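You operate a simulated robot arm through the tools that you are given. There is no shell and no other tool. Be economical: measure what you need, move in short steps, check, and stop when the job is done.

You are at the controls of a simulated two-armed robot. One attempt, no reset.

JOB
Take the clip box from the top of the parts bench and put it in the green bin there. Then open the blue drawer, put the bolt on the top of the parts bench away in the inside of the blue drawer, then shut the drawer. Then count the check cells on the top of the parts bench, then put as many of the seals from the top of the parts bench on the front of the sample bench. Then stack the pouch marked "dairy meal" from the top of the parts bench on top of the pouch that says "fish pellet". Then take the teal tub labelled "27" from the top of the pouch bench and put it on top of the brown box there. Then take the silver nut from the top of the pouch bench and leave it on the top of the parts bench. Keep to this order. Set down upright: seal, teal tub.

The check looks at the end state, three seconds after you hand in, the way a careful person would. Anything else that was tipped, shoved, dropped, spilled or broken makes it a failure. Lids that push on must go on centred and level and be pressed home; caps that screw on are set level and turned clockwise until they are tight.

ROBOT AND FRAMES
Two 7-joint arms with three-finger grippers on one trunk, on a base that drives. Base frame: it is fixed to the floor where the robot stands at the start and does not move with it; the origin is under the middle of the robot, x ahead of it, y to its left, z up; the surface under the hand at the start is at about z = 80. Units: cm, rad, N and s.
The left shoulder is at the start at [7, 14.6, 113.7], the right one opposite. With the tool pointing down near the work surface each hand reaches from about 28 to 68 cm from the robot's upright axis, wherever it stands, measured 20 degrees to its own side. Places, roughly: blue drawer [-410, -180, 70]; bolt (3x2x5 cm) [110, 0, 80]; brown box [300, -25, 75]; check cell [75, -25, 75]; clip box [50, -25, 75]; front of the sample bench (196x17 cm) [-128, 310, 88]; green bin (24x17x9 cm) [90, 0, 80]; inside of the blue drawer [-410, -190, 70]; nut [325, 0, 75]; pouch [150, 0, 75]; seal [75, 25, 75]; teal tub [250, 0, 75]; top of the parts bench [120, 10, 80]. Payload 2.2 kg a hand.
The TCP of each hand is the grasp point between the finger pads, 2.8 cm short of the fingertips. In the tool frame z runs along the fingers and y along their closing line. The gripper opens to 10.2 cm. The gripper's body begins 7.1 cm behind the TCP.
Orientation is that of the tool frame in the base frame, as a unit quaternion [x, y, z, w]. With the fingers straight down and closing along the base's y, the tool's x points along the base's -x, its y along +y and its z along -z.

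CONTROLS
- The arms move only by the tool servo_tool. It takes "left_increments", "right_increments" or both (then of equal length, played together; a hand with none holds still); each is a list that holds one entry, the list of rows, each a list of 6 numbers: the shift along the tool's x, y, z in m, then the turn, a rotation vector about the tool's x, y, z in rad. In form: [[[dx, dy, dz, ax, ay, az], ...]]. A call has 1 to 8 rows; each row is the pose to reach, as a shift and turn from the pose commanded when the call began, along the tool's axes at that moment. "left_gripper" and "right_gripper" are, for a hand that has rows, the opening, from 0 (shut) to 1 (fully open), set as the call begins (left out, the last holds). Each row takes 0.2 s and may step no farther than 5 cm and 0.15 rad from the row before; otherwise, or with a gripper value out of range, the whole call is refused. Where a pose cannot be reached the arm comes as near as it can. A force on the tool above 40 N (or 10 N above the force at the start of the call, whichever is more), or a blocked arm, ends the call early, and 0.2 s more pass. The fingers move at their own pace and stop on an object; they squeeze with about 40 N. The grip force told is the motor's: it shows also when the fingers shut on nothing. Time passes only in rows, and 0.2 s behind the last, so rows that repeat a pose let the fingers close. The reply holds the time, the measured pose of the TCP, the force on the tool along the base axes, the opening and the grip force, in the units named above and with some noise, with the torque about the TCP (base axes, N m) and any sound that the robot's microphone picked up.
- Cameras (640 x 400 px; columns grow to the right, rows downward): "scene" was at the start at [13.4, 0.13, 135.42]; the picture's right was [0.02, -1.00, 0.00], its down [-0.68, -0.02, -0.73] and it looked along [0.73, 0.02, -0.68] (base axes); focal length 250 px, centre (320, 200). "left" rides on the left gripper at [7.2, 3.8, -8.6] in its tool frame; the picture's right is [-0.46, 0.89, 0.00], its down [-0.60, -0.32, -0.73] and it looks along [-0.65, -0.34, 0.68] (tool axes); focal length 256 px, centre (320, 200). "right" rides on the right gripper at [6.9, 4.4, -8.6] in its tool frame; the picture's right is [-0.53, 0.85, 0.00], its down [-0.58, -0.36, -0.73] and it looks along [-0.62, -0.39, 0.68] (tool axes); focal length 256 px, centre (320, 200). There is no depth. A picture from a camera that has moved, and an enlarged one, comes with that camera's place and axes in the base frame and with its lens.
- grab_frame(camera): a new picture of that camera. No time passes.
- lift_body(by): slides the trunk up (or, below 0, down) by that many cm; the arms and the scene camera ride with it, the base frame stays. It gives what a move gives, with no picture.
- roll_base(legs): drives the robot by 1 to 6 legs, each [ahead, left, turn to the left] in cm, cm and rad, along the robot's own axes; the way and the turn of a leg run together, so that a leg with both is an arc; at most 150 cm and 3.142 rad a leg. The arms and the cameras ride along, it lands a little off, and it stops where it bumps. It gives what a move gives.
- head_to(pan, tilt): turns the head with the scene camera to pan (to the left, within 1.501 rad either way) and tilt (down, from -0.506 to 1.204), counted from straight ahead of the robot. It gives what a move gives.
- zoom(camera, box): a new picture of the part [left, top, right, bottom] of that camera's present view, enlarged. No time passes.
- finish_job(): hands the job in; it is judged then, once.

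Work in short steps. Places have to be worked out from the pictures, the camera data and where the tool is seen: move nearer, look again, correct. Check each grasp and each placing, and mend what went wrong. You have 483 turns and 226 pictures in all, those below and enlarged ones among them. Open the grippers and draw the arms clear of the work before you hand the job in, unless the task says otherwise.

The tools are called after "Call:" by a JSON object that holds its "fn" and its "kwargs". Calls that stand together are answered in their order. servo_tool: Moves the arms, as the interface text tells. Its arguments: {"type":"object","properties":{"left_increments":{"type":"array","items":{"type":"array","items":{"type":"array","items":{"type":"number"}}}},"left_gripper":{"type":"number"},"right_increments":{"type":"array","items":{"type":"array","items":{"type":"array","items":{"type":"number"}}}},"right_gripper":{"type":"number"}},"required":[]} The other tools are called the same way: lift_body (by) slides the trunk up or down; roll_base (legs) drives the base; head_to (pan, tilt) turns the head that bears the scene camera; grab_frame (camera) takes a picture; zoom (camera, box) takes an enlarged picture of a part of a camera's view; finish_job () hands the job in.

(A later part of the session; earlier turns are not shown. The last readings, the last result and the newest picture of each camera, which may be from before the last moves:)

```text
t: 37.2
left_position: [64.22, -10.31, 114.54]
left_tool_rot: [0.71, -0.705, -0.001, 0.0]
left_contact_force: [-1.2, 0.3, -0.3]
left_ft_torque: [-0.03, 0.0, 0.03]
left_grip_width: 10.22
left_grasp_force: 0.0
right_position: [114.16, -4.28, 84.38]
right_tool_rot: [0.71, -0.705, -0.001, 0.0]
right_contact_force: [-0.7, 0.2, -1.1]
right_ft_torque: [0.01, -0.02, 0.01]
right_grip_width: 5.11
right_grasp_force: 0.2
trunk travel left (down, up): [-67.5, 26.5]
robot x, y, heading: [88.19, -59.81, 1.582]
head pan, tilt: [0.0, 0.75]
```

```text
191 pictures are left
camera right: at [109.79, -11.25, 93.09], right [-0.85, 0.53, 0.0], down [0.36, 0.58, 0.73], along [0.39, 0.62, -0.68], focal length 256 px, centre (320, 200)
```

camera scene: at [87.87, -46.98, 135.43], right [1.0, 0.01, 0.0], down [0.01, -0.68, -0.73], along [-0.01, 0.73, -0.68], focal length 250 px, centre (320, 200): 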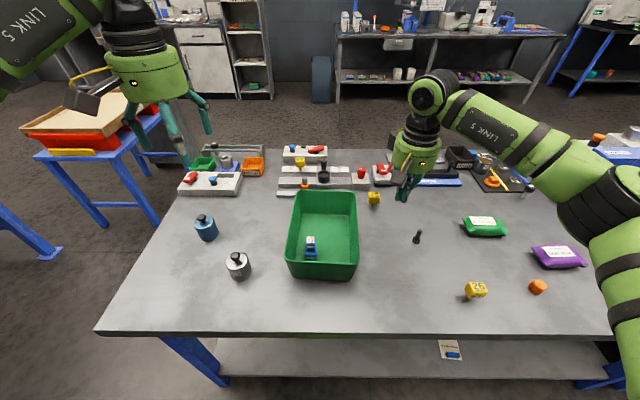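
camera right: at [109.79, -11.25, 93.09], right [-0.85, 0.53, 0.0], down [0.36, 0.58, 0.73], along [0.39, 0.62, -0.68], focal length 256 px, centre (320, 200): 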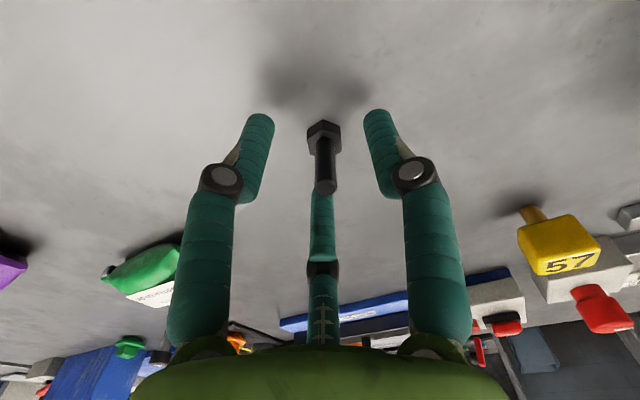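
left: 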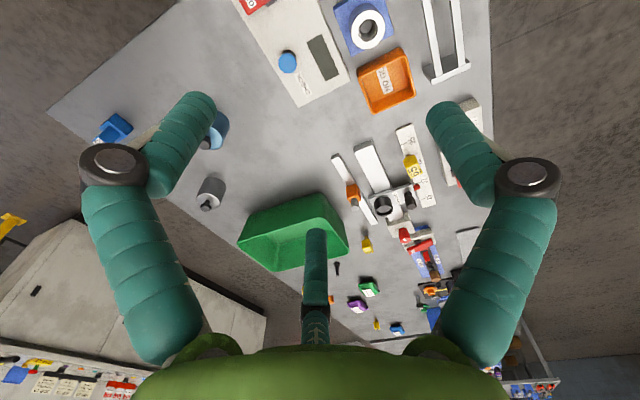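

Centred. Close and lift.

Call:
{"fn": "servo_tool", "kwargs": {"right_increments": [[[0, 0, 0, 0, 0, 0], [0, 0, 0, 0, 0, 0], [0, 0, 0, 0, 0, 0]]], "right_gripper": 0}}

Call:
{"fn": "servo_tool", "kwargs": {"right_increments": [[[0, 0, -0.04, 0, 0, 0], [0, 0, -0.08, 0, 0, 0], [0, 0, -0.12, 0, 0, 0], [0.04, 0, -0.14, 0, 0, 0], [0.08, 0, -0.16, 0, 0, 0], [0.12, 0, -0.18, 0, 0, 0], [0.12, -0.04, -0.2, 0, 0, 0]]], "right_gripper": 0}}

Call:
{"fn": "grab_frame", "kwargs": {"camera": "right"}}

Call:
{"fn": "grab_frame", "kwargs": {"camera": "scene"}}

```text
t: 38.0
left_position: [64.36, -10.23, 114.57]
left_tool_rot: [0.709, -0.705, 0.0, 0.0]
left_contact_force: [0.1, -1.0, 1.2]
left_ft_torque: [-0.02, -0.01, 0.01]
left_grip_width: 10.18
left_grasp_force: 0.0
right_position: [114.06, -4.19, 84.32]
right_tool_rot: [0.71, -0.705, 0.0, 0.0]
right_contact_force: [0.3, -0.6, -0.2]
right_ft_torque: [-0.01, 0.03, -0.01]
right_grip_width: 0.94
right_grasp_force: 37.2
trunk travel left (down, up): [-67.5, 26.5]
robot x, y, heading: [87.69, -60.16, 1.573]
head pan, tilt: [0.0, 0.75]
```

```text
t: 39.6
left_position: [64.6, -10.28, 114.61]
left_tool_rot: [0.71, -0.705, -0.002, -0.001]
left_contact_force: [-0.1, 0.1, -0.4]
left_ft_torque: [0.0, 0.03, -0.03]
left_grip_width: 10.22
left_grasp_force: 0.1
right_position: [118.64, -16.53, 104.33]
right_tool_rot: [0.709, -0.705, -0.001, 0.001]
right_contact_force: [0.8, 0.5, 0.2]
right_ft_torque: [0.02, 0.03, 0.02]
right_grip_width: 0.93
right_grasp_force: 36.6
trunk travel left (down, up): [-67.5, 26.5]
robot x, y, heading: [87.71, -60.17, 1.575]
head pan, tilt: [0.0, 0.75]
```

```text
190 pictures are left
camera right: at [114.33, -23.51, 113.03], right [-0.85, 0.53, 0.0], down [0.36, 0.58, 0.73], along [0.39, 0.62, -0.68], focal length 256 px, centre (320, 200)
```

right: 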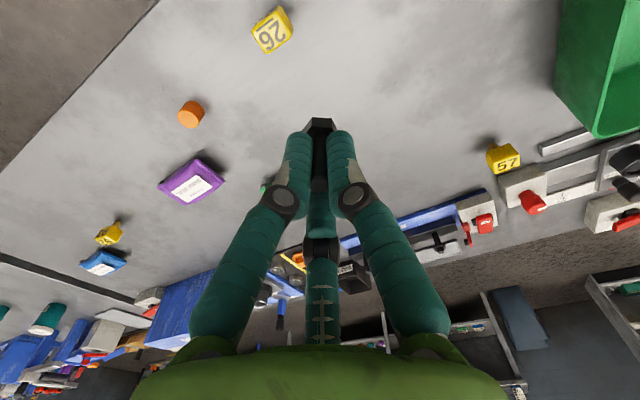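

```text
189 pictures are left
camera scene: at [88.13, -46.96, 135.43], right [1.0, 0.01, 0.0], down [0.0, -0.68, -0.73], along [-0.01, 0.73, -0.68], focal length 250 px, centre (320, 200)
```

scene: 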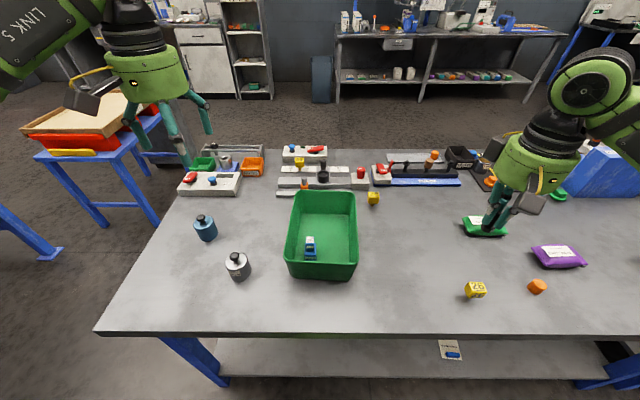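

Bolt held. Back off from the bench, turn to face −x, and look toward the drawer.

Call:
{"fn": "roll_base", "kwargs": {"legs": [[-22, 0, 0], [0, 0, 1.571]]}}

Call:
{"fn": "head_to", "kwargs": {"pan": 0, "tilt": 0.25}}

Call:
{"fn": "grab_frame", "kwargs": {"camera": "scene"}}

```text
t: 45.1
left_position: [38.42, -105.91, 114.47]
left_tool_rot: [1.0, 0.006, 0.001, 0.0]
left_contact_force: [-0.3, 0.5, 0.1]
left_ft_torque: [0.01, -0.02, 0.02]
left_grip_width: 10.21
left_grasp_force: 0.0
right_position: [44.24, -51.77, 104.38]
right_tool_rot: [1.0, 0.006, 0.0, 0.0]
right_contact_force: [0.7, -0.3, 0.0]
right_ft_torque: [0.01, -0.01, 0.0]
right_grip_width: 0.93
right_grasp_force: 37.1
trunk travel left (down, up): [-67.5, 26.5]
robot x, y, heading: [88.46, -81.8, -3.125]
head pan, tilt: [0.0, 0.75]
```

```text
t: 46.0
left_position: [38.3, -105.82, 114.59]
left_tool_rot: [1.0, 0.006, -0.001, -0.001]
left_contact_force: [0.5, 0.1, 0.5]
left_ft_torque: [-0.01, 0.02, -0.01]
left_grip_width: 10.19
left_grasp_force: 0.1
right_position: [44.29, -51.75, 104.34]
right_tool_rot: [1.0, 0.006, -0.001, 0.0]
right_contact_force: [-0.5, -0.5, 0.4]
right_ft_torque: [0.04, 0.01, 0.01]
right_grip_width: 0.97
right_grasp_force: 37.1
trunk travel left (down, up): [-67.5, 26.5]
robot x, y, heading: [87.9, -81.82, -3.129]
head pan, tilt: [0.0, 0.25]
```

```text
188 pictures are left
camera scene: at [73.88, -82.35, 139.93], right [-0.01, 1.0, 0.0], down [0.25, 0.0, -0.97], along [-0.97, -0.01, -0.25], focal length 250 px, centre (320, 200)
```

scene: 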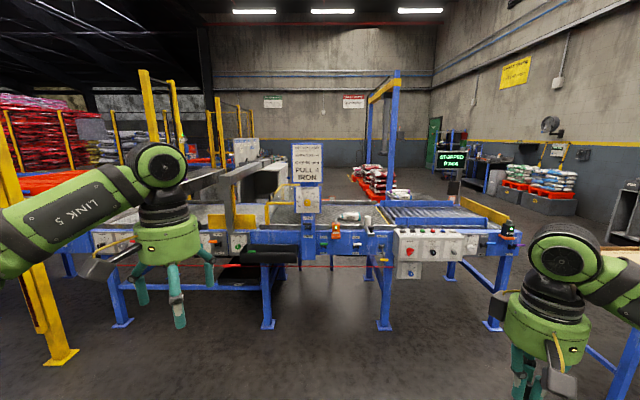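

The bagging line blocks the direct way; I'll go around via the +y aisle. Turn to face +y, strafe to x≈3, forward, then look.

Call:
{"fn": "roll_base", "kwargs": {"legs": [[0, 0, -1.571], [0, 85, 0], [125, 0, 0]]}}

Call:
{"fn": "grab_frame", "kwargs": {"camera": "scene"}}

```text
t: 60.1
left_position: [-19.3, 88.81, 114.57]
left_tool_rot: [-0.704, 0.711, 0.0, 0.001]
left_contact_force: [-0.4, 0.1, -0.6]
left_ft_torque: [0.01, 0.03, 0.01]
left_grip_width: 10.19
left_grasp_force: 0.0
right_position: [34.69, 81.45, 104.45]
right_tool_rot: [-0.703, 0.712, 0.0, 0.0]
right_contact_force: [0.0, -0.2, -0.9]
right_ft_torque: [-0.02, 0.0, 0.03]
right_grip_width: 0.95
right_grasp_force: 36.6
trunk travel left (down, up): [-67.5, 26.5]
robot x, y, heading: [3.21, 38.56, 1.563]
head pan, tilt: [0.0, 0.25]
```

```text
187 pictures are left
camera scene: at [3.62, 52.61, 139.94], right [1.0, -0.01, 0.0], down [0.0, -0.25, -0.97], along [0.01, 0.97, -0.25], focal length 250 px, centre (320, 200)
```

scene: 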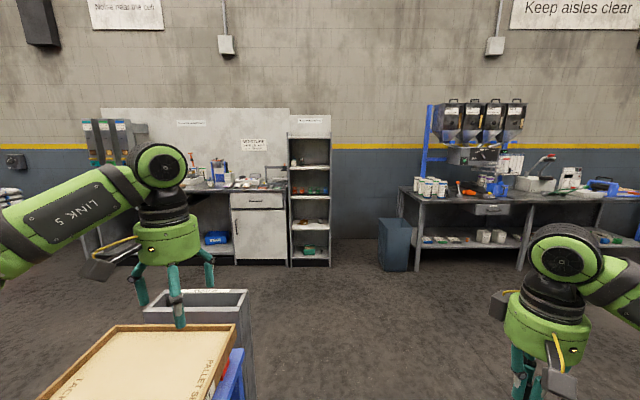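

Continue: sidestep right 20, ahead 120, turn to face −x, look.

Call:
{"fn": "roll_base", "kwargs": {"legs": [[0, -20, 0], [140, 0, 0], [0, 0, 1.571]]}}

Call:
{"fn": "grab_frame", "kwargs": {"camera": "scene"}}

```text
t: 61.4
left_position: [-9.06, 88.64, 114.56]
left_tool_rot: [-0.701, 0.713, 0.002, 0.0]
left_contact_force: [0.7, -0.8, 0.7]
left_ft_torque: [0.0, 0.05, 0.0]
left_grip_width: 10.2
left_grasp_force: 0.0
right_position: [44.78, 81.37, 104.35]
right_tool_rot: [-0.702, 0.713, 0.002, -0.001]
right_contact_force: [0.5, 0.8, -1.9]
right_ft_torque: [0.0, 0.03, -0.03]
right_grip_width: 0.94
right_grasp_force: 37.0
trunk travel left (down, up): [-67.5, 26.5]
robot x, y, heading: [13.07, 38.34, 1.56]
head pan, tilt: [0.0, 0.25]
stopped in leg 1: the robot was blocked; the commanded pose is now the measured one
```

```text
186 pictures are left
camera scene: at [13.8, 52.53, 139.94], right [1.0, -0.01, 0.0], down [-0.01, -0.25, -0.97], along [0.01, 0.97, -0.25], focal length 250 px, centre (320, 200)
```

scene: 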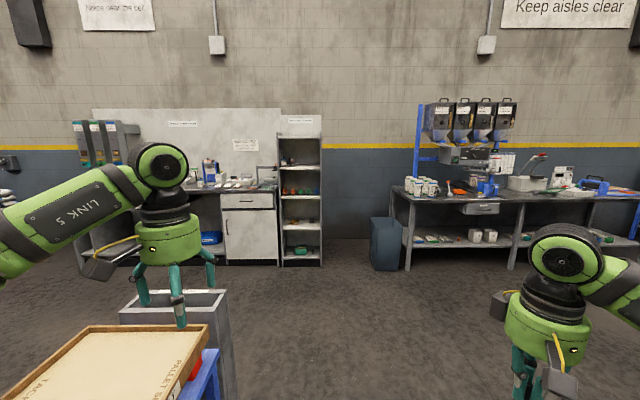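

Bumped the bench side lightly; back left 2, go ahead past the bench end, then sidestep.

Call:
{"fn": "roll_base", "kwargs": {"legs": [[0, 2, 0], [48, 0, 0], [0, -15, 0], [80, 0, 0], [0, 0, 1.571]]}}

Call:
{"fn": "grab_frame", "kwargs": {"camera": "scene"}}

```text
t: 73.3
left_position: [-21.71, 144.1, 114.58]
left_tool_rot: [1.0, -0.018, -0.002, 0.0]
left_contact_force: [-0.7, -0.3, -0.3]
left_ft_torque: [-0.01, -0.01, 0.0]
left_grip_width: 10.2
left_grasp_force: 0.1
right_position: [-13.48, 197.75, 104.39]
right_tool_rot: [1.0, -0.017, 0.0, 0.0]
right_contact_force: [0.5, 0.4, 0.6]
right_ft_torque: [-0.01, -0.02, -0.01]
right_grip_width: 0.95
right_grasp_force: 37.2
trunk travel left (down, up): [-67.5, 26.5]
robot x, y, heading: [28.69, 165.44, 3.108]
head pan, tilt: [0.0, 0.25]
```

```text
185 pictures are left
camera scene: at [14.77, 165.83, 139.94], right [0.03, 1.0, 0.0], down [0.25, -0.01, -0.97], along [-0.97, 0.03, -0.25], focal length 250 px, centre (320, 200)
```

scene: 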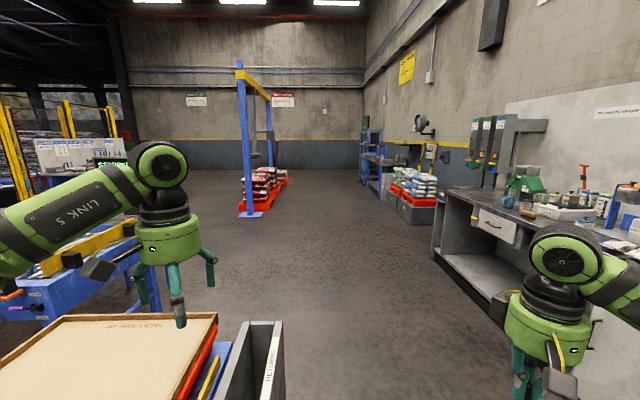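

Corridor clear at y≈200. Strafe right 38 then forward 150, look.

Call:
{"fn": "roll_base", "kwargs": {"legs": [[0, -38, 0.03], [150, 0, 0], [60, 0, 0]]}}

Call:
{"fn": "head_to", "kwargs": {"pan": 0.6, "tilt": 0.25}}

Call:
{"fn": "grab_frame", "kwargs": {"camera": "scene"}}

```text
t: 85.7
left_position: [-228.26, 181.12, 114.64]
left_tool_rot: [1.0, 0.0, -0.001, 0.001]
left_contact_force: [0.2, -0.9, 1.1]
left_ft_torque: [-0.05, 0.0, 0.01]
left_grip_width: 10.18
left_grasp_force: 0.2
right_position: [-221.74, 234.97, 104.31]
right_tool_rot: [1.0, -0.001, 0.0, 0.0]
right_contact_force: [0.6, 0.7, -0.9]
right_ft_torque: [0.02, 0.0, 0.01]
right_grip_width: 0.95
right_grasp_force: 37.1
trunk travel left (down, up): [-67.5, 26.5]
robot x, y, heading: [-178.33, 204.02, -3.144]
head pan, tilt: [0.0, 0.25]
```

```text
t: 86.7
left_position: [-228.42, 181.19, 114.59]
left_tool_rot: [1.0, -0.001, -0.002, 0.0]
left_contact_force: [-0.6, 0.7, 0.4]
left_ft_torque: [0.01, 0.0, -0.01]
left_grip_width: 10.2
left_grasp_force: 0.0
right_position: [-221.86, 235.05, 104.38]
right_tool_rot: [1.0, -0.001, 0.0, 0.0]
right_contact_force: [0.6, -0.5, -0.5]
right_ft_torque: [-0.02, 0.0, -0.01]
right_grip_width: 0.92
right_grasp_force: 37.1
trunk travel left (down, up): [-67.5, 26.5]
robot x, y, heading: [-178.23, 204.39, -3.142]
head pan, tilt: [0.6, 0.25]
```

```text
184 pictures are left
camera scene: at [-190.95, 198.78, 139.94], right [-0.57, 0.82, 0.0], down [0.2, 0.14, -0.97], along [-0.8, -0.55, -0.25], focal length 250 px, centre (320, 200)
```

scene: 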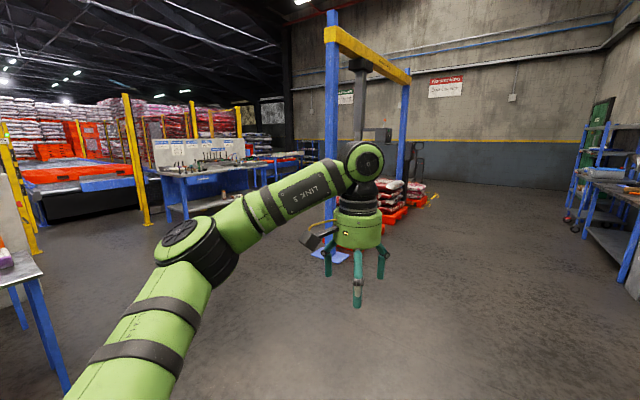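

The bench with the tool board near [-400,-200] is likely the drawer bench. Zoom.

Call:
{"fn": "zoom", "kwargs": {"camera": "scene", "box": [130, 120, 330, 230]}}

```text
3.20 times, centred on (230, 175) of scene
camera zoom: at [-190.95, 198.78, 139.94], right [-0.57, 0.82, 0.0], down [0.2, 0.14, -0.97], along [-0.8, -0.55, -0.25], focal length 798 px, centre (608, 280)
```

zoom: 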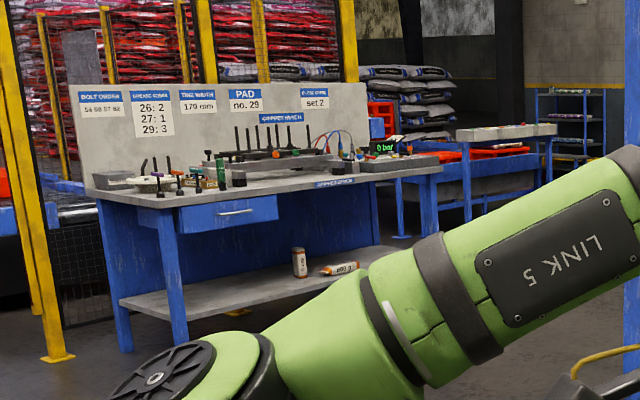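

Drawer with silver handle is visible facing +y. Drive via x≈-310 down toward y≈-80, facing −y.

Call:
{"fn": "roll_base", "kwargs": {"legs": [[132, 0, 0], [0, 0, 1.571], [140, 0, 0], [140, 0, 0]]}}

Call:
{"fn": "head_to", "kwargs": {"pan": -0.4, "tilt": 0.45}}

Call:
{"fn": "grab_frame", "kwargs": {"camera": "scene"}}

```text
t: 110.1
left_position: [-277.07, -123.49, 114.58]
left_tool_rot: [0.696, 0.718, -0.002, 0.002]
left_contact_force: [-0.4, 0.3, 0.6]
left_ft_torque: [0.0, -0.02, 0.0]
left_grip_width: 10.21
left_grasp_force: 0.1
right_position: [-331.34, -118.71, 104.37]
right_tool_rot: [0.696, 0.718, 0.0, -0.001]
right_contact_force: [-1.0, -0.3, -0.4]
right_ft_torque: [0.0, -0.02, -0.03]
right_grip_width: 0.96
right_grasp_force: 36.8
trunk travel left (down, up): [-67.5, 26.5]
robot x, y, heading: [-301.89, -74.53, -1.534]
head pan, tilt: [0.6, 0.25]
```

```text
t: 111.4
left_position: [-277.07, -123.51, 114.64]
left_tool_rot: [0.697, 0.717, -0.002, 0.001]
left_contact_force: [-0.3, 0.3, 0.3]
left_ft_torque: [0.04, 0.0, -0.01]
left_grip_width: 10.2
left_grasp_force: 0.0
right_position: [-331.22, -118.75, 104.22]
right_tool_rot: [0.696, 0.718, 0.0, 0.0]
right_contact_force: [-0.2, -0.5, 0.4]
right_ft_torque: [0.01, 0.01, -0.01]
right_grip_width: 0.96
right_grasp_force: 37.2
trunk travel left (down, up): [-67.5, 26.5]
robot x, y, heading: [-301.36, -74.34, -1.536]
head pan, tilt: [-0.4, 0.45]
```

```text
182 pictures are left
camera scene: at [-304.76, -87.93, 138.07], right [-0.93, 0.36, 0.0], down [0.16, 0.41, -0.9], along [-0.32, -0.84, -0.44], focal length 250 px, centre (320, 200)
```

scene: 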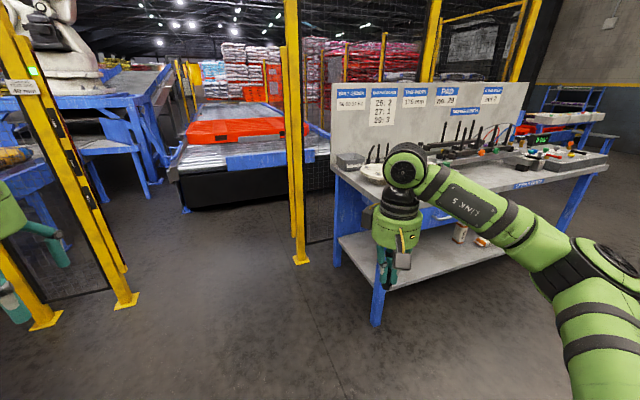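

Strafe right to x≈-408, correct heading, look ahead and down.

Call:
{"fn": "roll_base", "kwargs": {"legs": [[0, 0, -0.036], [0, -106, 0]]}}

Call:
{"fn": "head_to", "kwargs": {"pan": 0, "tilt": 0.65}}

Call:
{"fn": "grab_frame", "kwargs": {"camera": "scene"}}

```text
t: 117.3
left_position: [-386.71, -124.08, 114.64]
left_tool_rot: [0.709, 0.705, -0.001, 0.001]
left_contact_force: [-0.4, -0.5, 0.9]
left_ft_torque: [-0.01, 0.02, 0.01]
left_grip_width: 10.21
left_grasp_force: 0.0
right_position: [-440.67, -117.31, 104.37]
right_tool_rot: [0.709, 0.705, 0.0, 0.0]
right_contact_force: [-0.1, -0.4, 0.0]
right_ft_torque: [-0.02, -0.04, 0.03]
right_grip_width: 0.95
right_grasp_force: 36.9
trunk travel left (down, up): [-67.5, 26.5]
robot x, y, heading: [-409.69, -73.98, -1.571]
head pan, tilt: [-0.4, 0.45]
```

```text
t: 118.2
left_position: [-386.87, -124.14, 114.69]
left_tool_rot: [0.709, 0.705, -0.001, 0.001]
left_contact_force: [0.4, -0.4, -1.0]
left_ft_torque: [-0.02, 0.01, 0.01]
left_grip_width: 10.25
left_grasp_force: 0.2
right_position: [-440.72, -117.35, 104.26]
right_tool_rot: [0.71, 0.705, 0.0, 0.0]
right_contact_force: [0.3, -0.6, -1.1]
right_ft_torque: [0.0, 0.03, 0.02]
right_grip_width: 0.98
right_grasp_force: 37.3
trunk travel left (down, up): [-67.5, 26.5]
robot x, y, heading: [-409.62, -74.21, -1.578]
head pan, tilt: [0.0, 0.649]
```

```text
181 pictures are left
camera scene: at [-409.61, -87.74, 136.29], right [-1.0, 0.0, 0.0], down [0.0, 0.6, -0.8], along [0.0, -0.8, -0.6], focal length 250 px, centre (320, 200)
```

scene: 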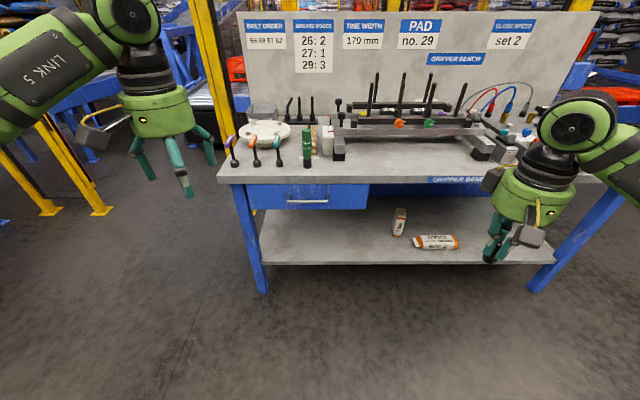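

Drawer handle found. Zoom for details.

Call:
{"fn": "zoom", "kwargs": {"camera": "scene", "box": [240, 160, 380, 220]}}

```text
4.57 times, centred on (310, 190) of scene
camera zoom: at [-409.61, -87.74, 136.29], right [-1.0, 0.0, 0.0], down [0.0, 0.6, -0.8], along [0.0, -0.8, -0.6], focal length 1141 px, centre (366, 246)
```

zoom: 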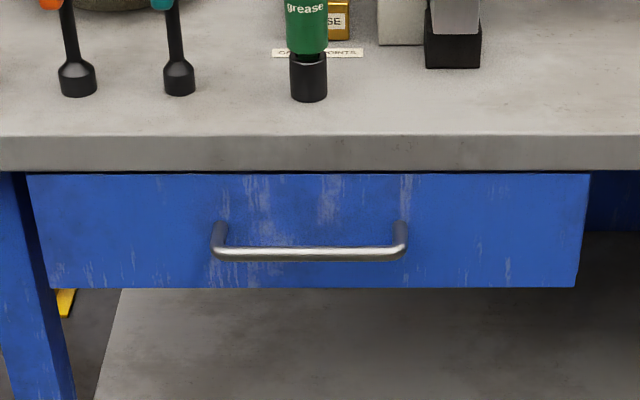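

Handle bar at ≈[-404.4,-174,70], ~17 cm long, protruding ~3.5 cm. I'll grip it with the left hand horizontal (fingers closing vertically) and pull by driving back. First lower the trunk 28 cm.

Call:
{"fn": "servo_tool", "kwargs": {"right_increments": [[[0, 0, -0.045, 0, 0, 0], [0, 0, -0.09, 0, 0, 0], [0, 0, -0.13, 0, 0, 0]]]}}

Call:
{"fn": "lift_body", "kwargs": {"by": -28}}

```text
t: 119.0
left_position: [-386.72, -124.05, 114.72]
left_tool_rot: [0.71, 0.704, -0.003, 0.001]
left_contact_force: [0.4, -0.8, -0.6]
left_ft_torque: [0.03, -0.01, -0.02]
left_grip_width: 10.2
left_grasp_force: 0.0
right_position: [-440.69, -117.39, 117.28]
right_tool_rot: [0.709, 0.705, 0.0, -0.001]
right_contact_force: [0.2, 0.6, 0.0]
right_ft_torque: [-0.01, 0.04, 0.01]
right_grip_width: 0.96
right_grasp_force: 36.8
trunk travel left (down, up): [-67.5, 26.5]
robot x, y, heading: [-409.41, -74.45, -1.568]
head pan, tilt: [0.0, 0.649]
```

```text
t: 121.8
left_position: [-386.82, -124.18, 86.6]
left_tool_rot: [0.71, 0.705, -0.001, 0.001]
left_contact_force: [0.1, 0.1, -0.3]
left_ft_torque: [0.03, -0.01, 0.0]
left_grip_width: 10.19
left_grasp_force: 0.1
right_position: [-440.8, -117.45, 89.24]
right_tool_rot: [0.71, 0.705, -0.001, 0.0]
right_contact_force: [-0.2, 0.2, -0.6]
right_ft_torque: [-0.01, 0.02, 0.01]
right_grip_width: 0.97
right_grasp_force: 36.7
trunk travel left (down, up): [-39.5, 54.5]
robot x, y, heading: [-409.54, -73.8, -1.574]
head pan, tilt: [0.0, 0.649]
```

Rotate the left hand to horizontal (fingers forward, closing vertical) in two calls.

Call:
{"fn": "servo_tool", "kwargs": {"left_increments": [[[0, 0, 0, -0.0863, -0.0863, 0.0863], [0, 0, 0, -0.1726, -0.1726, 0.1726], [0, 0, 0, -0.2589, -0.2589, 0.2589], [0, 0, 0, -0.3452, -0.3452, 0.3452], [0, 0, 0, -0.4315, -0.4315, 0.4315], [0, 0, 0, -0.5178, -0.5178, 0.5178], [0, 0, 0, -0.6041, -0.6041, 0.6041], [0, 0, 0, -0.6904, -0.6904, 0.6904]]], "left_gripper": 0.5}}

Call:
{"fn": "servo_tool", "kwargs": {"left_increments": [[[0, 0, 0, -0.0863, -0.0863, 0.0863], [0, 0, 0, -0.1726, -0.1726, 0.1726], [0, 0, 0, -0.2589, -0.2589, 0.2589], [0, 0, 0, -0.3452, -0.3452, 0.3452], [0, 0, 0, -0.4315, -0.4315, 0.4315], [0, 0, 0, -0.5178, -0.5178, 0.5178], [0, 0, 0, -0.5188, -0.5188, 0.5188]]]}}

Call:
{"fn": "grab_frame", "kwargs": {"camera": "scene"}}

```text
t: 123.6
left_position: [-386.83, -124.08, 86.45]
left_tool_rot: [0.815, 0.35, -0.002, 0.462]
left_contact_force: [0.3, -0.7, -0.4]
left_ft_torque: [0.0, 0.01, 0.0]
left_grip_width: 5.11
left_grasp_force: 0.0
right_position: [-440.58, -117.38, 89.17]
right_tool_rot: [0.709, 0.705, 0.0, 0.0]
right_contact_force: [0.2, -0.7, -1.2]
right_ft_torque: [-0.02, -0.03, -0.03]
right_grip_width: 0.96
right_grasp_force: 37.4
trunk travel left (down, up): [-39.5, 54.5]
robot x, y, heading: [-409.78, -73.68, -1.57]
head pan, tilt: [0.0, 0.649]
```

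```text
t: 125.2
left_position: [-388.06, -125.7, 89.44]
left_tool_rot: [0.729, 0.022, -0.018, 0.684]
left_contact_force: [1.1, 0.5, 0.4]
left_ft_torque: [-0.01, 0.04, -0.03]
left_grip_width: 5.08
left_grasp_force: 0.0
left hand out of reach, approached as far as the arm can: row 4, 5, 6, 7
right_position: [-440.63, -117.36, 89.32]
right_tool_rot: [0.709, 0.706, -0.002, -0.001]
right_contact_force: [0.9, -0.1, -0.4]
right_ft_torque: [-0.01, 0.1, 0.02]
right_grip_width: 0.98
right_grasp_force: 37.4
trunk travel left (down, up): [-39.5, 54.5]
robot x, y, heading: [-409.46, -73.8, -1.576]
head pan, tilt: [0.0, 0.649]
```

```text
179 pictures are left
camera scene: at [-409.38, -87.69, 108.29], right [-1.0, 0.0, 0.0], down [0.0, 0.6, -0.8], along [0.0, -0.8, -0.6], focal length 250 px, centre (320, 200)
```

scene: 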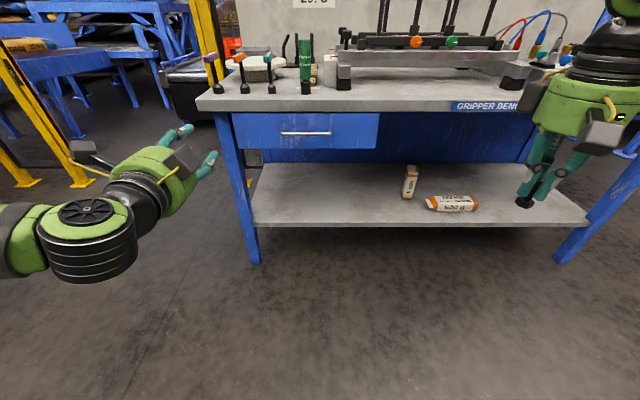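

Hand nearly horizontal. Measure the handle by zooming at this lower viewpoint.

Call:
{"fn": "zoom", "kwargs": {"camera": "scene", "box": [230, 90, 380, 170]}}

```text
4.27 times, centred on (305, 130) of scene
camera zoom: at [-409.38, -87.69, 108.29], right [-1.0, 0.0, 0.0], down [0.0, 0.6, -0.8], along [0.0, -0.8, -0.6], focal length 1064 px, centre (384, 499)
```

zoom: 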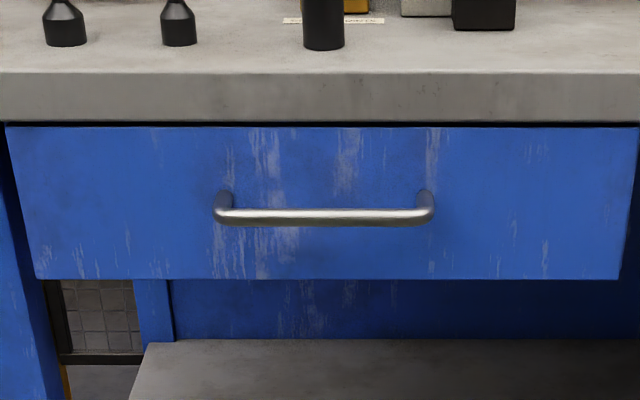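

Triangulated: drawer face y≈-170.2, z 68.8–81.8; handle bar at [-404.7,-166.6,75.9]. Move the left hand lower/forward relative to the robot.

Call:
{"fn": "servo_tool", "kwargs": {"left_increments": [[[-0.02, -0.025, 0.02, 0, 0, 0], [-0.04, -0.05, 0.04, 0, 0, 0], [-0.065, -0.08, 0.06, 0, 0, 0], [-0.087, -0.106, 0.078, 0, 0, 0], [-0.087, -0.106, 0.078, 0, 0, 0]]]}}

Call:
{"fn": "grab_frame", "kwargs": {"camera": "left"}}

```text
t: 126.4
left_position: [-399.34, -132.37, 79.83]
left_tool_rot: [0.731, 0.025, -0.015, 0.682]
left_contact_force: [0.1, 0.2, 0.5]
left_ft_torque: [0.02, 0.0, -0.03]
left_grip_width: 5.09
left_grasp_force: 0.1
left hand out of reach, approached as far as the arm can: row 1, 2, 3, 4, 5
right_position: [-440.71, -117.38, 89.2]
right_tool_rot: [0.71, 0.704, 0.0, 0.001]
right_contact_force: [0.5, 0.2, -0.1]
right_ft_torque: [-0.04, -0.05, -0.02]
right_grip_width: 0.95
right_grasp_force: 37.4
trunk travel left (down, up): [-39.5, 54.5]
robot x, y, heading: [-409.6, -74.06, -1.573]
head pan, tilt: [0.0, 0.649]
```

```text
177 pictures are left
camera left: at [-391.94, -123.79, 83.92], right [-0.41, -0.07, 0.91], down [-0.63, 0.74, -0.23], along [-0.66, -0.67, -0.35], focal length 256 px, centre (320, 200)
```

left: 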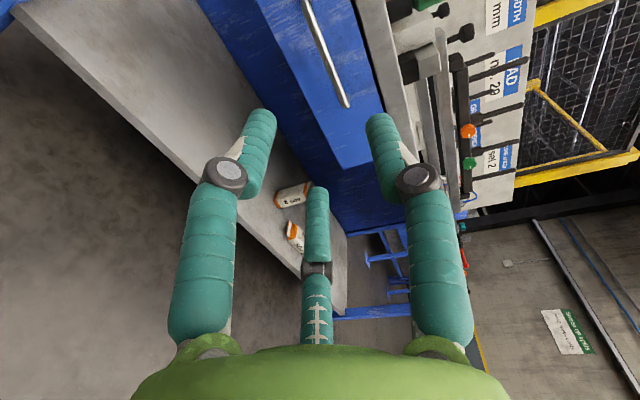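

Arm prefers pitched down; tilt the hand ~20° downward.

Call:
{"fn": "servo_tool", "kwargs": {"left_increments": [[[0, 0, 0, 0.1, 0, 0], [0, 0, 0, 0.2, 0, 0], [0, 0, 0, 0.3, 0, 0], [0, 0, 0, 0.35, 0, 0], [0, 0, 0, 0.35, 0, 0]]]}}

Call:
{"fn": "grab_frame", "kwargs": {"camera": "scene"}}

```text
t: 127.6
left_position: [-399.45, -132.44, 79.93]
left_tool_rot: [0.838, 0.018, -0.021, 0.545]
left_contact_force: [-0.3, -0.3, -0.6]
left_ft_torque: [0.0, 0.01, -0.03]
left_grip_width: 5.13
left_grasp_force: 0.0
right_position: [-440.66, -117.39, 89.1]
right_tool_rot: [0.709, 0.705, 0.0, 0.0]
right_contact_force: [0.3, -0.1, -0.2]
right_ft_torque: [-0.01, -0.02, 0.03]
right_grip_width: 0.94
right_grasp_force: 36.9
trunk travel left (down, up): [-39.5, 54.5]
robot x, y, heading: [-409.74, -74.38, -1.573]
head pan, tilt: [0.0, 0.649]
```

```text
176 pictures are left
camera scene: at [-409.6, -87.75, 108.29], right [-1.0, 0.0, 0.0], down [0.0, 0.6, -0.8], along [0.0, -0.8, -0.6], focal length 250 px, centre (320, 200)
```

scene: 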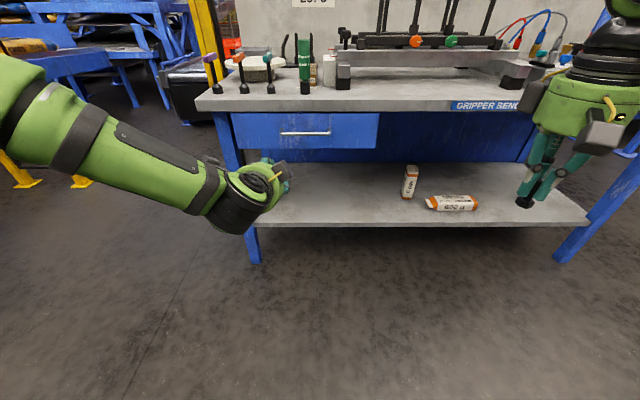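

Good pose (24° down). Lower hand to z≈75.9 and drive: right 5, ahead 28 (fingers still ~3 cm short of the bar).

Call:
{"fn": "servo_tool", "kwargs": {"left_increments": [[[0, -0.0183, 0.008, 0, 0, 0], [0, -0.0366, 0.0163, 0, 0, 0], [0, -0.0366, 0.0163, 0, 0, 0]]]}}

Call:
{"fn": "roll_base", "kwargs": {"legs": [[0, -5, 0], [27.5, 0, 0]]}}

Call:
{"fn": "grab_frame", "kwargs": {"camera": "left"}}

Call:
{"fn": "grab_frame", "kwargs": {"camera": "scene"}}

```text
t: 128.4
left_position: [-399.63, -132.53, 76.06]
left_tool_rot: [0.837, 0.019, -0.02, 0.546]
left_contact_force: [0.6, -0.6, 0.2]
left_ft_torque: [-0.02, 0.01, -0.01]
left_grip_width: 5.09
left_grasp_force: 0.1
right_position: [-440.84, -117.31, 89.32]
right_tool_rot: [0.71, 0.704, 0.0, -0.001]
right_contact_force: [-1.2, 0.1, -0.9]
right_ft_torque: [0.01, 0.01, 0.01]
right_grip_width: 0.97
right_grasp_force: 36.3
trunk travel left (down, up): [-39.5, 54.5]
robot x, y, heading: [-409.5, -74.1, -1.574]
head pan, tilt: [0.0, 0.649]
```

```text
t: 130.9
left_position: [-405.07, -160.02, 75.95]
left_tool_rot: [0.837, 0.016, -0.022, 0.546]
left_contact_force: [0.8, 0.6, 0.1]
left_ft_torque: [-0.01, 0.02, 0.01]
left_grip_width: 5.07
left_grasp_force: 0.1
right_position: [-446.33, -144.77, 89.2]
right_tool_rot: [0.711, 0.703, 0.0, 0.0]
right_contact_force: [-0.3, -0.4, 0.0]
right_ft_torque: [0.02, 0.0, -0.03]
right_grip_width: 0.96
right_grasp_force: 36.9
trunk travel left (down, up): [-39.5, 54.5]
robot x, y, heading: [-414.83, -101.12, -1.582]
head pan, tilt: [0.0, 0.649]
```

```text
175 pictures are left
camera left: at [-397.47, -153.56, 82.65], right [-0.42, -0.36, 0.83], down [-0.6, 0.8, 0.04], along [-0.68, -0.49, -0.55], focal length 256 px, centre (320, 200)
```

left: 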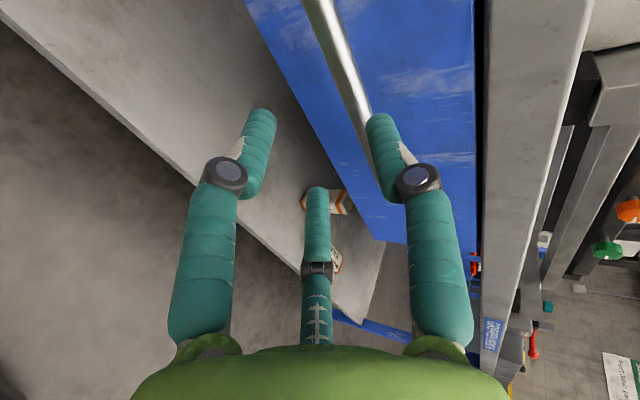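

```text
174 pictures are left
camera scene: at [-414.88, -115.25, 108.28], right [-1.0, 0.01, 0.0], down [0.01, 0.6, -0.8], along [-0.01, -0.8, -0.6], focal length 250 px, centre (320, 200)
```

scene: 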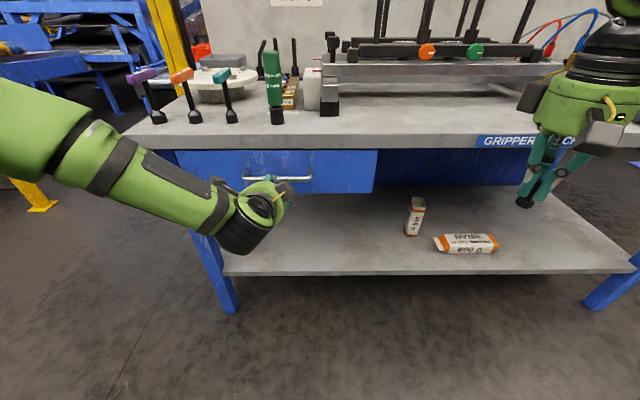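

Geometry matches prediction. Approach along the fingers' direction so the bar is centred; opening 0.4.

Call:
{"fn": "servo_tool", "kwargs": {"left_increments": [[[0, 0.0268, -0.0075, 0, 0, 0], [0, 0.0268, 0.015, 0, 0, 0], [0, 0.0268, 0.03, 0, 0, 0], [0, 0.0268, 0.0475, 0, 0, 0], [0, 0.0268, 0.0475, 0, 0, 0]]], "left_gripper": 0.42}}

Call:
{"fn": "grab_frame", "kwargs": {"camera": "left"}}

Call:
{"fn": "zoom", "kwargs": {"camera": "scene", "box": [200, 130, 340, 240]}}

```text
t: 132.1
left_position: [-404.92, -165.65, 76.05]
left_tool_rot: [0.84, 0.016, -0.021, 0.542]
left_contact_force: [1.9, 6.1, -16.8]
left_ft_torque: [0.09, -0.52, 0.1]
left_grip_width: 5.0
left_grasp_force: 3.5
right_position: [-446.2, -144.87, 89.12]
right_tool_rot: [0.712, 0.703, 0.0, 0.0]
right_contact_force: [-0.3, 0.3, -0.7]
right_ft_torque: [0.01, -0.04, -0.01]
right_grip_width: 0.99
right_grasp_force: 37.1
trunk travel left (down, up): [-39.5, 54.5]
robot x, y, heading: [-415.21, -101.48, -1.58]
head pan, tilt: [0.0, 0.649]
```

```text
173 pictures are left
camera left: at [-397.36, -159.11, 82.83], right [-0.42, -0.37, 0.83], down [-0.61, 0.79, 0.04], along [-0.68, -0.48, -0.56], focal length 256 px, centre (320, 200)
```

left: 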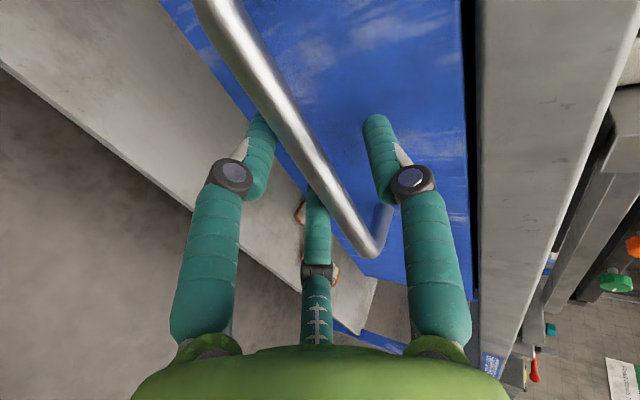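

```text
3.64 times, centred on (270, 185) of scene
camera zoom: at [-414.84, -115.37, 108.24], right [-1.0, 0.01, 0.0], down [0.01, 0.61, -0.8], along [-0.01, -0.8, -0.61], focal length 907 px, centre (502, 254)
```

zoom: 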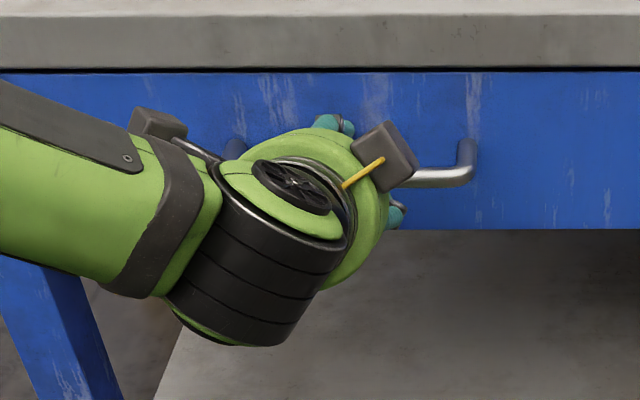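

The bar lies between the fingers. Close the grip.

Call:
{"fn": "servo_tool", "kwargs": {"left_increments": [[[0, 0, 0, 0, 0, 0], [0, 0, 0, 0, 0, 0], [0, 0, 0, 0, 0, 0]]], "left_gripper": 0}}

Call:
{"fn": "grab_frame", "kwargs": {"camera": "left"}}

```text
t: 132.9
left_position: [-405.4, -165.37, 75.8]
left_tool_rot: [0.843, 0.012, -0.024, 0.537]
left_contact_force: [-11.0, 12.6, -28.8]
left_ft_torque: [0.21, -1.71, 0.67]
left_grip_width: 2.49
left_grasp_force: 45.2
right_position: [-446.32, -144.85, 89.09]
right_tool_rot: [0.712, 0.702, 0.001, 0.0]
right_contact_force: [-0.1, 0.3, -1.3]
right_ft_torque: [0.0, 0.01, 0.01]
right_grip_width: 0.96
right_grasp_force: 36.7
trunk travel left (down, up): [-39.5, 54.5]
robot x, y, heading: [-415.06, -101.19, -1.58]
head pan, tilt: [0.0, 0.649]
```

```text
171 pictures are left
camera left: at [-397.79, -159.0, 82.57], right [-0.43, -0.37, 0.83], down [-0.6, 0.8, 0.05], along [-0.68, -0.47, -0.56], focal length 256 px, centre (320, 200)
```

left: 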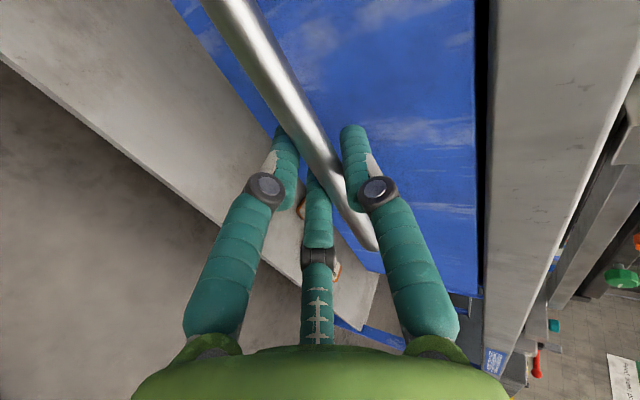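

Gripped. Relieve vertical preload a bit, then pull by driving back 10 cm and check.

Call:
{"fn": "servo_tool", "kwargs": {"left_increments": [[[0, -0.005, 0, 0, 0, 0], [0, -0.007, -0.001, 0, 0, 0]]]}}

Call:
{"fn": "roll_base", "kwargs": {"legs": [[-10, 0, 0]]}}

Call:
{"fn": "grab_frame", "kwargs": {"camera": "scene"}}

```text
t: 133.5
left_position: [-405.49, -165.36, 75.74]
left_tool_rot: [0.839, 0.013, -0.024, 0.543]
left_contact_force: [-14.9, -1.3, -17.5]
left_ft_torque: [0.22, -1.06, -0.36]
left_grip_width: 2.51
left_grasp_force: 45.1
right_position: [-446.52, -144.96, 89.0]
right_tool_rot: [0.712, 0.702, 0.002, -0.001]
right_contact_force: [-0.7, -0.6, -0.7]
right_ft_torque: [-0.01, -0.03, 0.01]
right_grip_width: 0.98
right_grasp_force: 36.7
trunk travel left (down, up): [-39.5, 54.5]
robot x, y, heading: [-414.94, -100.94, -1.578]
head pan, tilt: [0.0, 0.649]
```

```text
t: 134.7
left_position: [-405.37, -155.24, 75.8]
left_tool_rot: [0.839, 0.012, -0.023, 0.543]
left_contact_force: [-22.6, -0.2, -15.7]
left_ft_torque: [0.2, -1.34, 0.06]
left_grip_width: 2.46
left_grasp_force: 45.1
right_position: [-446.37, -135.03, 89.05]
right_tool_rot: [0.712, 0.702, 0.002, -0.001]
right_contact_force: [0.5, 0.9, -0.8]
right_ft_torque: [-0.01, 0.02, 0.03]
right_grip_width: 0.92
right_grasp_force: 36.2
trunk travel left (down, up): [-39.5, 54.5]
robot x, y, heading: [-414.82, -91.33, -1.582]
head pan, tilt: [0.0, 0.649]
```

```text
170 pictures are left
camera scene: at [-415.12, -105.56, 108.26], right [-1.0, 0.01, 0.0], down [0.01, 0.61, -0.8], along [0.0, -0.8, -0.61], focal length 250 px, centre (320, 200)
```

scene: 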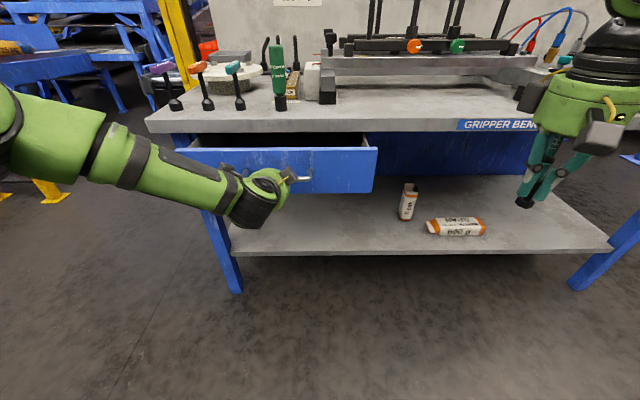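

The drawer opens. Pull another 14 cm.

Call:
{"fn": "roll_base", "kwargs": {"legs": [[-14, 0, 0]]}}

Call:
{"fn": "grab_frame", "kwargs": {"camera": "scene"}}

```text
t: 136.0
left_position: [-405.49, -141.43, 75.77]
left_tool_rot: [0.84, 0.01, -0.025, 0.542]
left_contact_force: [-18.0, 0.4, -7.5]
left_ft_torque: [0.11, -1.14, -0.21]
left_grip_width: 2.47
left_grasp_force: 45.6
right_position: [-446.16, -121.34, 89.07]
right_tool_rot: [0.711, 0.703, 0.002, 0.0]
right_contact_force: [-0.9, 0.5, -0.7]
right_ft_torque: [-0.04, -0.03, 0.0]
right_grip_width: 0.98
right_grasp_force: 37.1
trunk travel left (down, up): [-39.5, 54.5]
robot x, y, heading: [-414.77, -77.74, -1.585]
head pan, tilt: [0.0, 0.649]
```

```text
169 pictures are left
camera scene: at [-414.95, -91.79, 108.27], right [-1.0, 0.01, 0.0], down [0.01, 0.61, -0.8], along [0.0, -0.8, -0.61], focal length 250 px, centre (320, 200)
```

scene: 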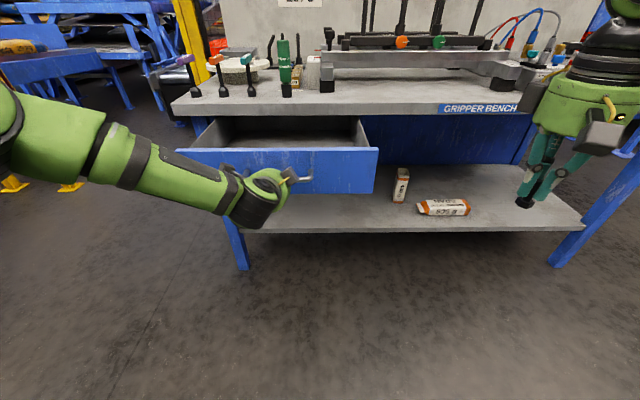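

Drawer out 24 cm. Release the handle, retreat the left hand back along its fingers, then up.

Call:
{"fn": "servo_tool", "kwargs": {"left_increments": [[[0, 0, 0, 0, 0, 0], [0, 0, 0, 0, 0, 0]]], "left_gripper": 0.45}}

Call:
{"fn": "servo_tool", "kwargs": {"left_increments": [[[0, 0, -0.02, 0, 0, 0], [0, 0, -0.04, 0, 0, 0], [0, 0, -0.08, 0, 0, 0], [0, 0.03, -0.11, 0, 0, 0], [0, 0.06, -0.13, 0, 0, 0], [0, 0.09, -0.15, 0, 0, 0]]]}}

Call:
{"fn": "grab_frame", "kwargs": {"camera": "scene"}}

```text
t: 136.6
left_position: [-405.19, -141.45, 75.98]
left_tool_rot: [0.839, 0.011, -0.026, 0.543]
left_contact_force: [-0.3, -0.4, -0.7]
left_ft_torque: [0.01, 0.0, 0.02]
left_grip_width: 4.61
left_grasp_force: 0.0
right_position: [-445.97, -121.17, 89.3]
right_tool_rot: [0.711, 0.703, 0.0, 0.0]
right_contact_force: [0.6, 0.4, -1.2]
right_ft_torque: [-0.03, 0.01, -0.03]
right_grip_width: 0.95
right_grasp_force: 37.3
trunk travel left (down, up): [-39.5, 54.5]
robot x, y, heading: [-414.58, -77.76, -1.585]
head pan, tilt: [0.0, 0.649]
```

```text
t: 138.0
left_position: [-404.25, -131.39, 90.27]
left_tool_rot: [0.84, 0.011, -0.026, 0.542]
left_contact_force: [-0.2, 0.1, 0.7]
left_ft_torque: [0.01, 0.0, -0.04]
left_grip_width: 4.58
left_grasp_force: 0.0
right_position: [-445.94, -121.21, 89.3]
right_tool_rot: [0.711, 0.703, 0.0, 0.0]
right_contact_force: [0.8, -0.4, 0.1]
right_ft_torque: [-0.01, 0.02, -0.05]
right_grip_width: 0.95
right_grasp_force: 37.5
trunk travel left (down, up): [-39.5, 54.5]
robot x, y, heading: [-414.51, -77.84, -1.576]
head pan, tilt: [0.0, 0.649]
```

```text
168 pictures are left
camera scene: at [-414.65, -91.61, 108.29], right [-1.0, 0.01, 0.0], down [0.0, 0.6, -0.8], along [-0.01, -0.8, -0.6], focal length 250 px, centre (320, 200)
```

scene: 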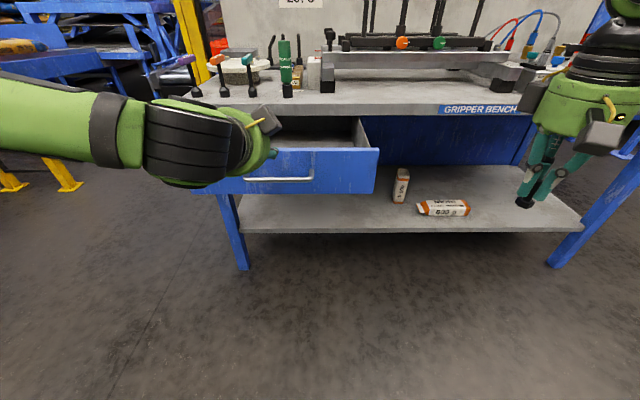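

Raise the trunk 22 cm (clears left hand, better view), then drive ahead 19.

Call:
{"fn": "lift_body", "kwargs": {"by": 22}}

Call:
{"fn": "roll_base", "kwargs": {"legs": [[19, 0, 0]]}}

Call:
{"fn": "grab_frame", "kwargs": {"camera": "scene"}}

```text
t: 140.3
left_position: [-404.31, -131.53, 112.23]
left_tool_rot: [0.84, 0.011, -0.026, 0.542]
left_contact_force: [0.1, 0.3, 0.4]
left_ft_torque: [-0.01, -0.01, 0.0]
left_grip_width: 4.59
left_grasp_force: 0.1
right_position: [-446.06, -121.16, 111.15]
right_tool_rot: [0.711, 0.703, 0.0, 0.001]
right_contact_force: [0.6, -0.3, -1.0]
right_ft_torque: [0.01, 0.02, 0.0]
right_grip_width: 0.96
right_grasp_force: 37.0
trunk travel left (down, up): [-61.5, 32.5]
robot x, y, heading: [-414.3, -77.77, -1.579]
head pan, tilt: [0.0, 0.649]
```

```text
t: 141.8
left_position: [-404.24, -150.27, 112.33]
left_tool_rot: [0.839, 0.012, -0.025, 0.544]
left_contact_force: [-0.5, 0.7, -0.3]
left_ft_torque: [-0.03, 0.01, -0.01]
left_grip_width: 4.58
left_grasp_force: 0.0
right_position: [-445.94, -140.03, 111.18]
right_tool_rot: [0.71, 0.705, 0.0, -0.001]
right_contact_force: [0.4, -0.5, -0.1]
right_ft_torque: [-0.01, -0.02, 0.04]
right_grip_width: 0.96
right_grasp_force: 36.9
trunk travel left (down, up): [-61.5, 32.5]
robot x, y, heading: [-414.98, -96.83, -1.576]
head pan, tilt: [0.0, 0.649]
```

```text
167 pictures are left
camera scene: at [-414.75, -110.39, 130.3], right [-1.0, 0.01, 0.0], down [0.0, 0.6, -0.8], along [0.0, -0.8, -0.6], focal length 250 px, centre (320, 200)
```

scene: 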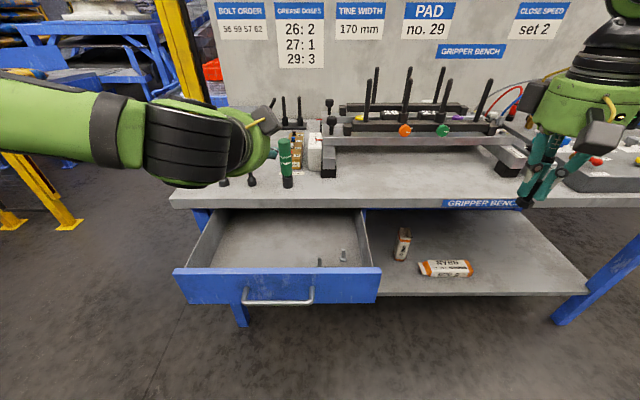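

Drawer holds two small bolts already at right. Move left hand aside to +x and zoom into the drawer.

Call:
{"fn": "servo_tool", "kwargs": {"left_increments": [[[0.04, 0, -0.01, 0, 0, 0], [0.08, 0, -0.02, 0, 0, 0], [0.12, 0.0, -0.03, 0, 0, 0], [0.16, 0.0, -0.04, 0, 0, 0], [0.19, 0.0, -0.05, 0, 0, 0]]]}}

Call:
{"fn": "zoom", "kwargs": {"camera": "scene", "box": [170, 190, 390, 310]}}

```text
t: 143.1
left_position: [-393.36, -147.42, 111.76]
left_tool_rot: [0.839, 0.014, -0.025, 0.544]
left_contact_force: [-0.4, -1.1, 0.3]
left_ft_torque: [-0.01, -0.01, 0.01]
left_grip_width: 4.58
left_grasp_force: 0.1
left hand out of reach, approached as far as the arm can: row 3, 4, 5
right_position: [-446.02, -140.07, 111.33]
right_tool_rot: [0.71, 0.705, 0.0, -0.001]
right_contact_force: [-0.1, 0.4, 0.2]
right_ft_torque: [-0.05, 0.03, -0.03]
right_grip_width: 0.98
right_grasp_force: 37.1
trunk travel left (down, up): [-61.5, 32.5]
robot x, y, heading: [-414.97, -96.66, -1.574]
head pan, tilt: [0.0, 0.649]
```

```text
2.91 times, centred on (280, 250) of scene
camera zoom: at [-414.78, -110.42, 130.3], right [-1.0, 0.01, 0.0], down [0.0, 0.6, -0.8], along [0.0, -0.8, -0.6], focal length 726 px, centre (436, 54)
```

zoom: 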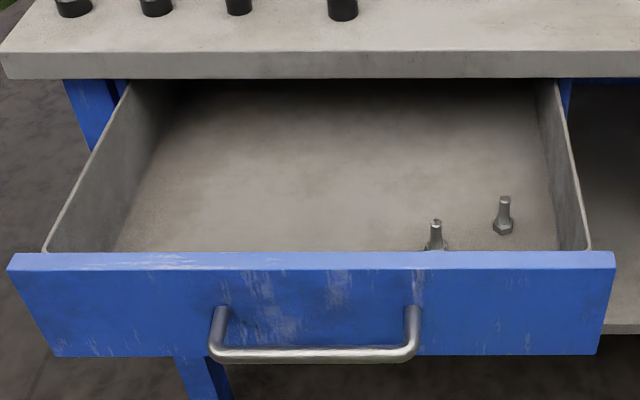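

Move base closer: left 6, ahead 8.

Call:
{"fn": "roll_base", "kwargs": {"legs": [[0, 6, 0], [8, 0, 0]]}}

```text
t: 144.7
left_position: [-387.23, -155.55, 111.85]
left_tool_rot: [0.838, 0.015, -0.024, 0.545]
left_contact_force: [0.7, -0.5, 0.2]
left_ft_torque: [-0.03, -0.01, -0.01]
left_grip_width: 4.59
left_grasp_force: 0.1
right_position: [-439.83, -148.21, 111.32]
right_tool_rot: [0.709, 0.705, -0.001, 0.0]
right_contact_force: [-0.2, -0.4, -0.6]
right_ft_torque: [-0.02, 0.0, 0.03]
right_grip_width: 0.98
right_grasp_force: 36.7
trunk travel left (down, up): [-61.5, 32.5]
robot x, y, heading: [-408.61, -104.59, -1.572]
head pan, tilt: [0.0, 0.649]
```

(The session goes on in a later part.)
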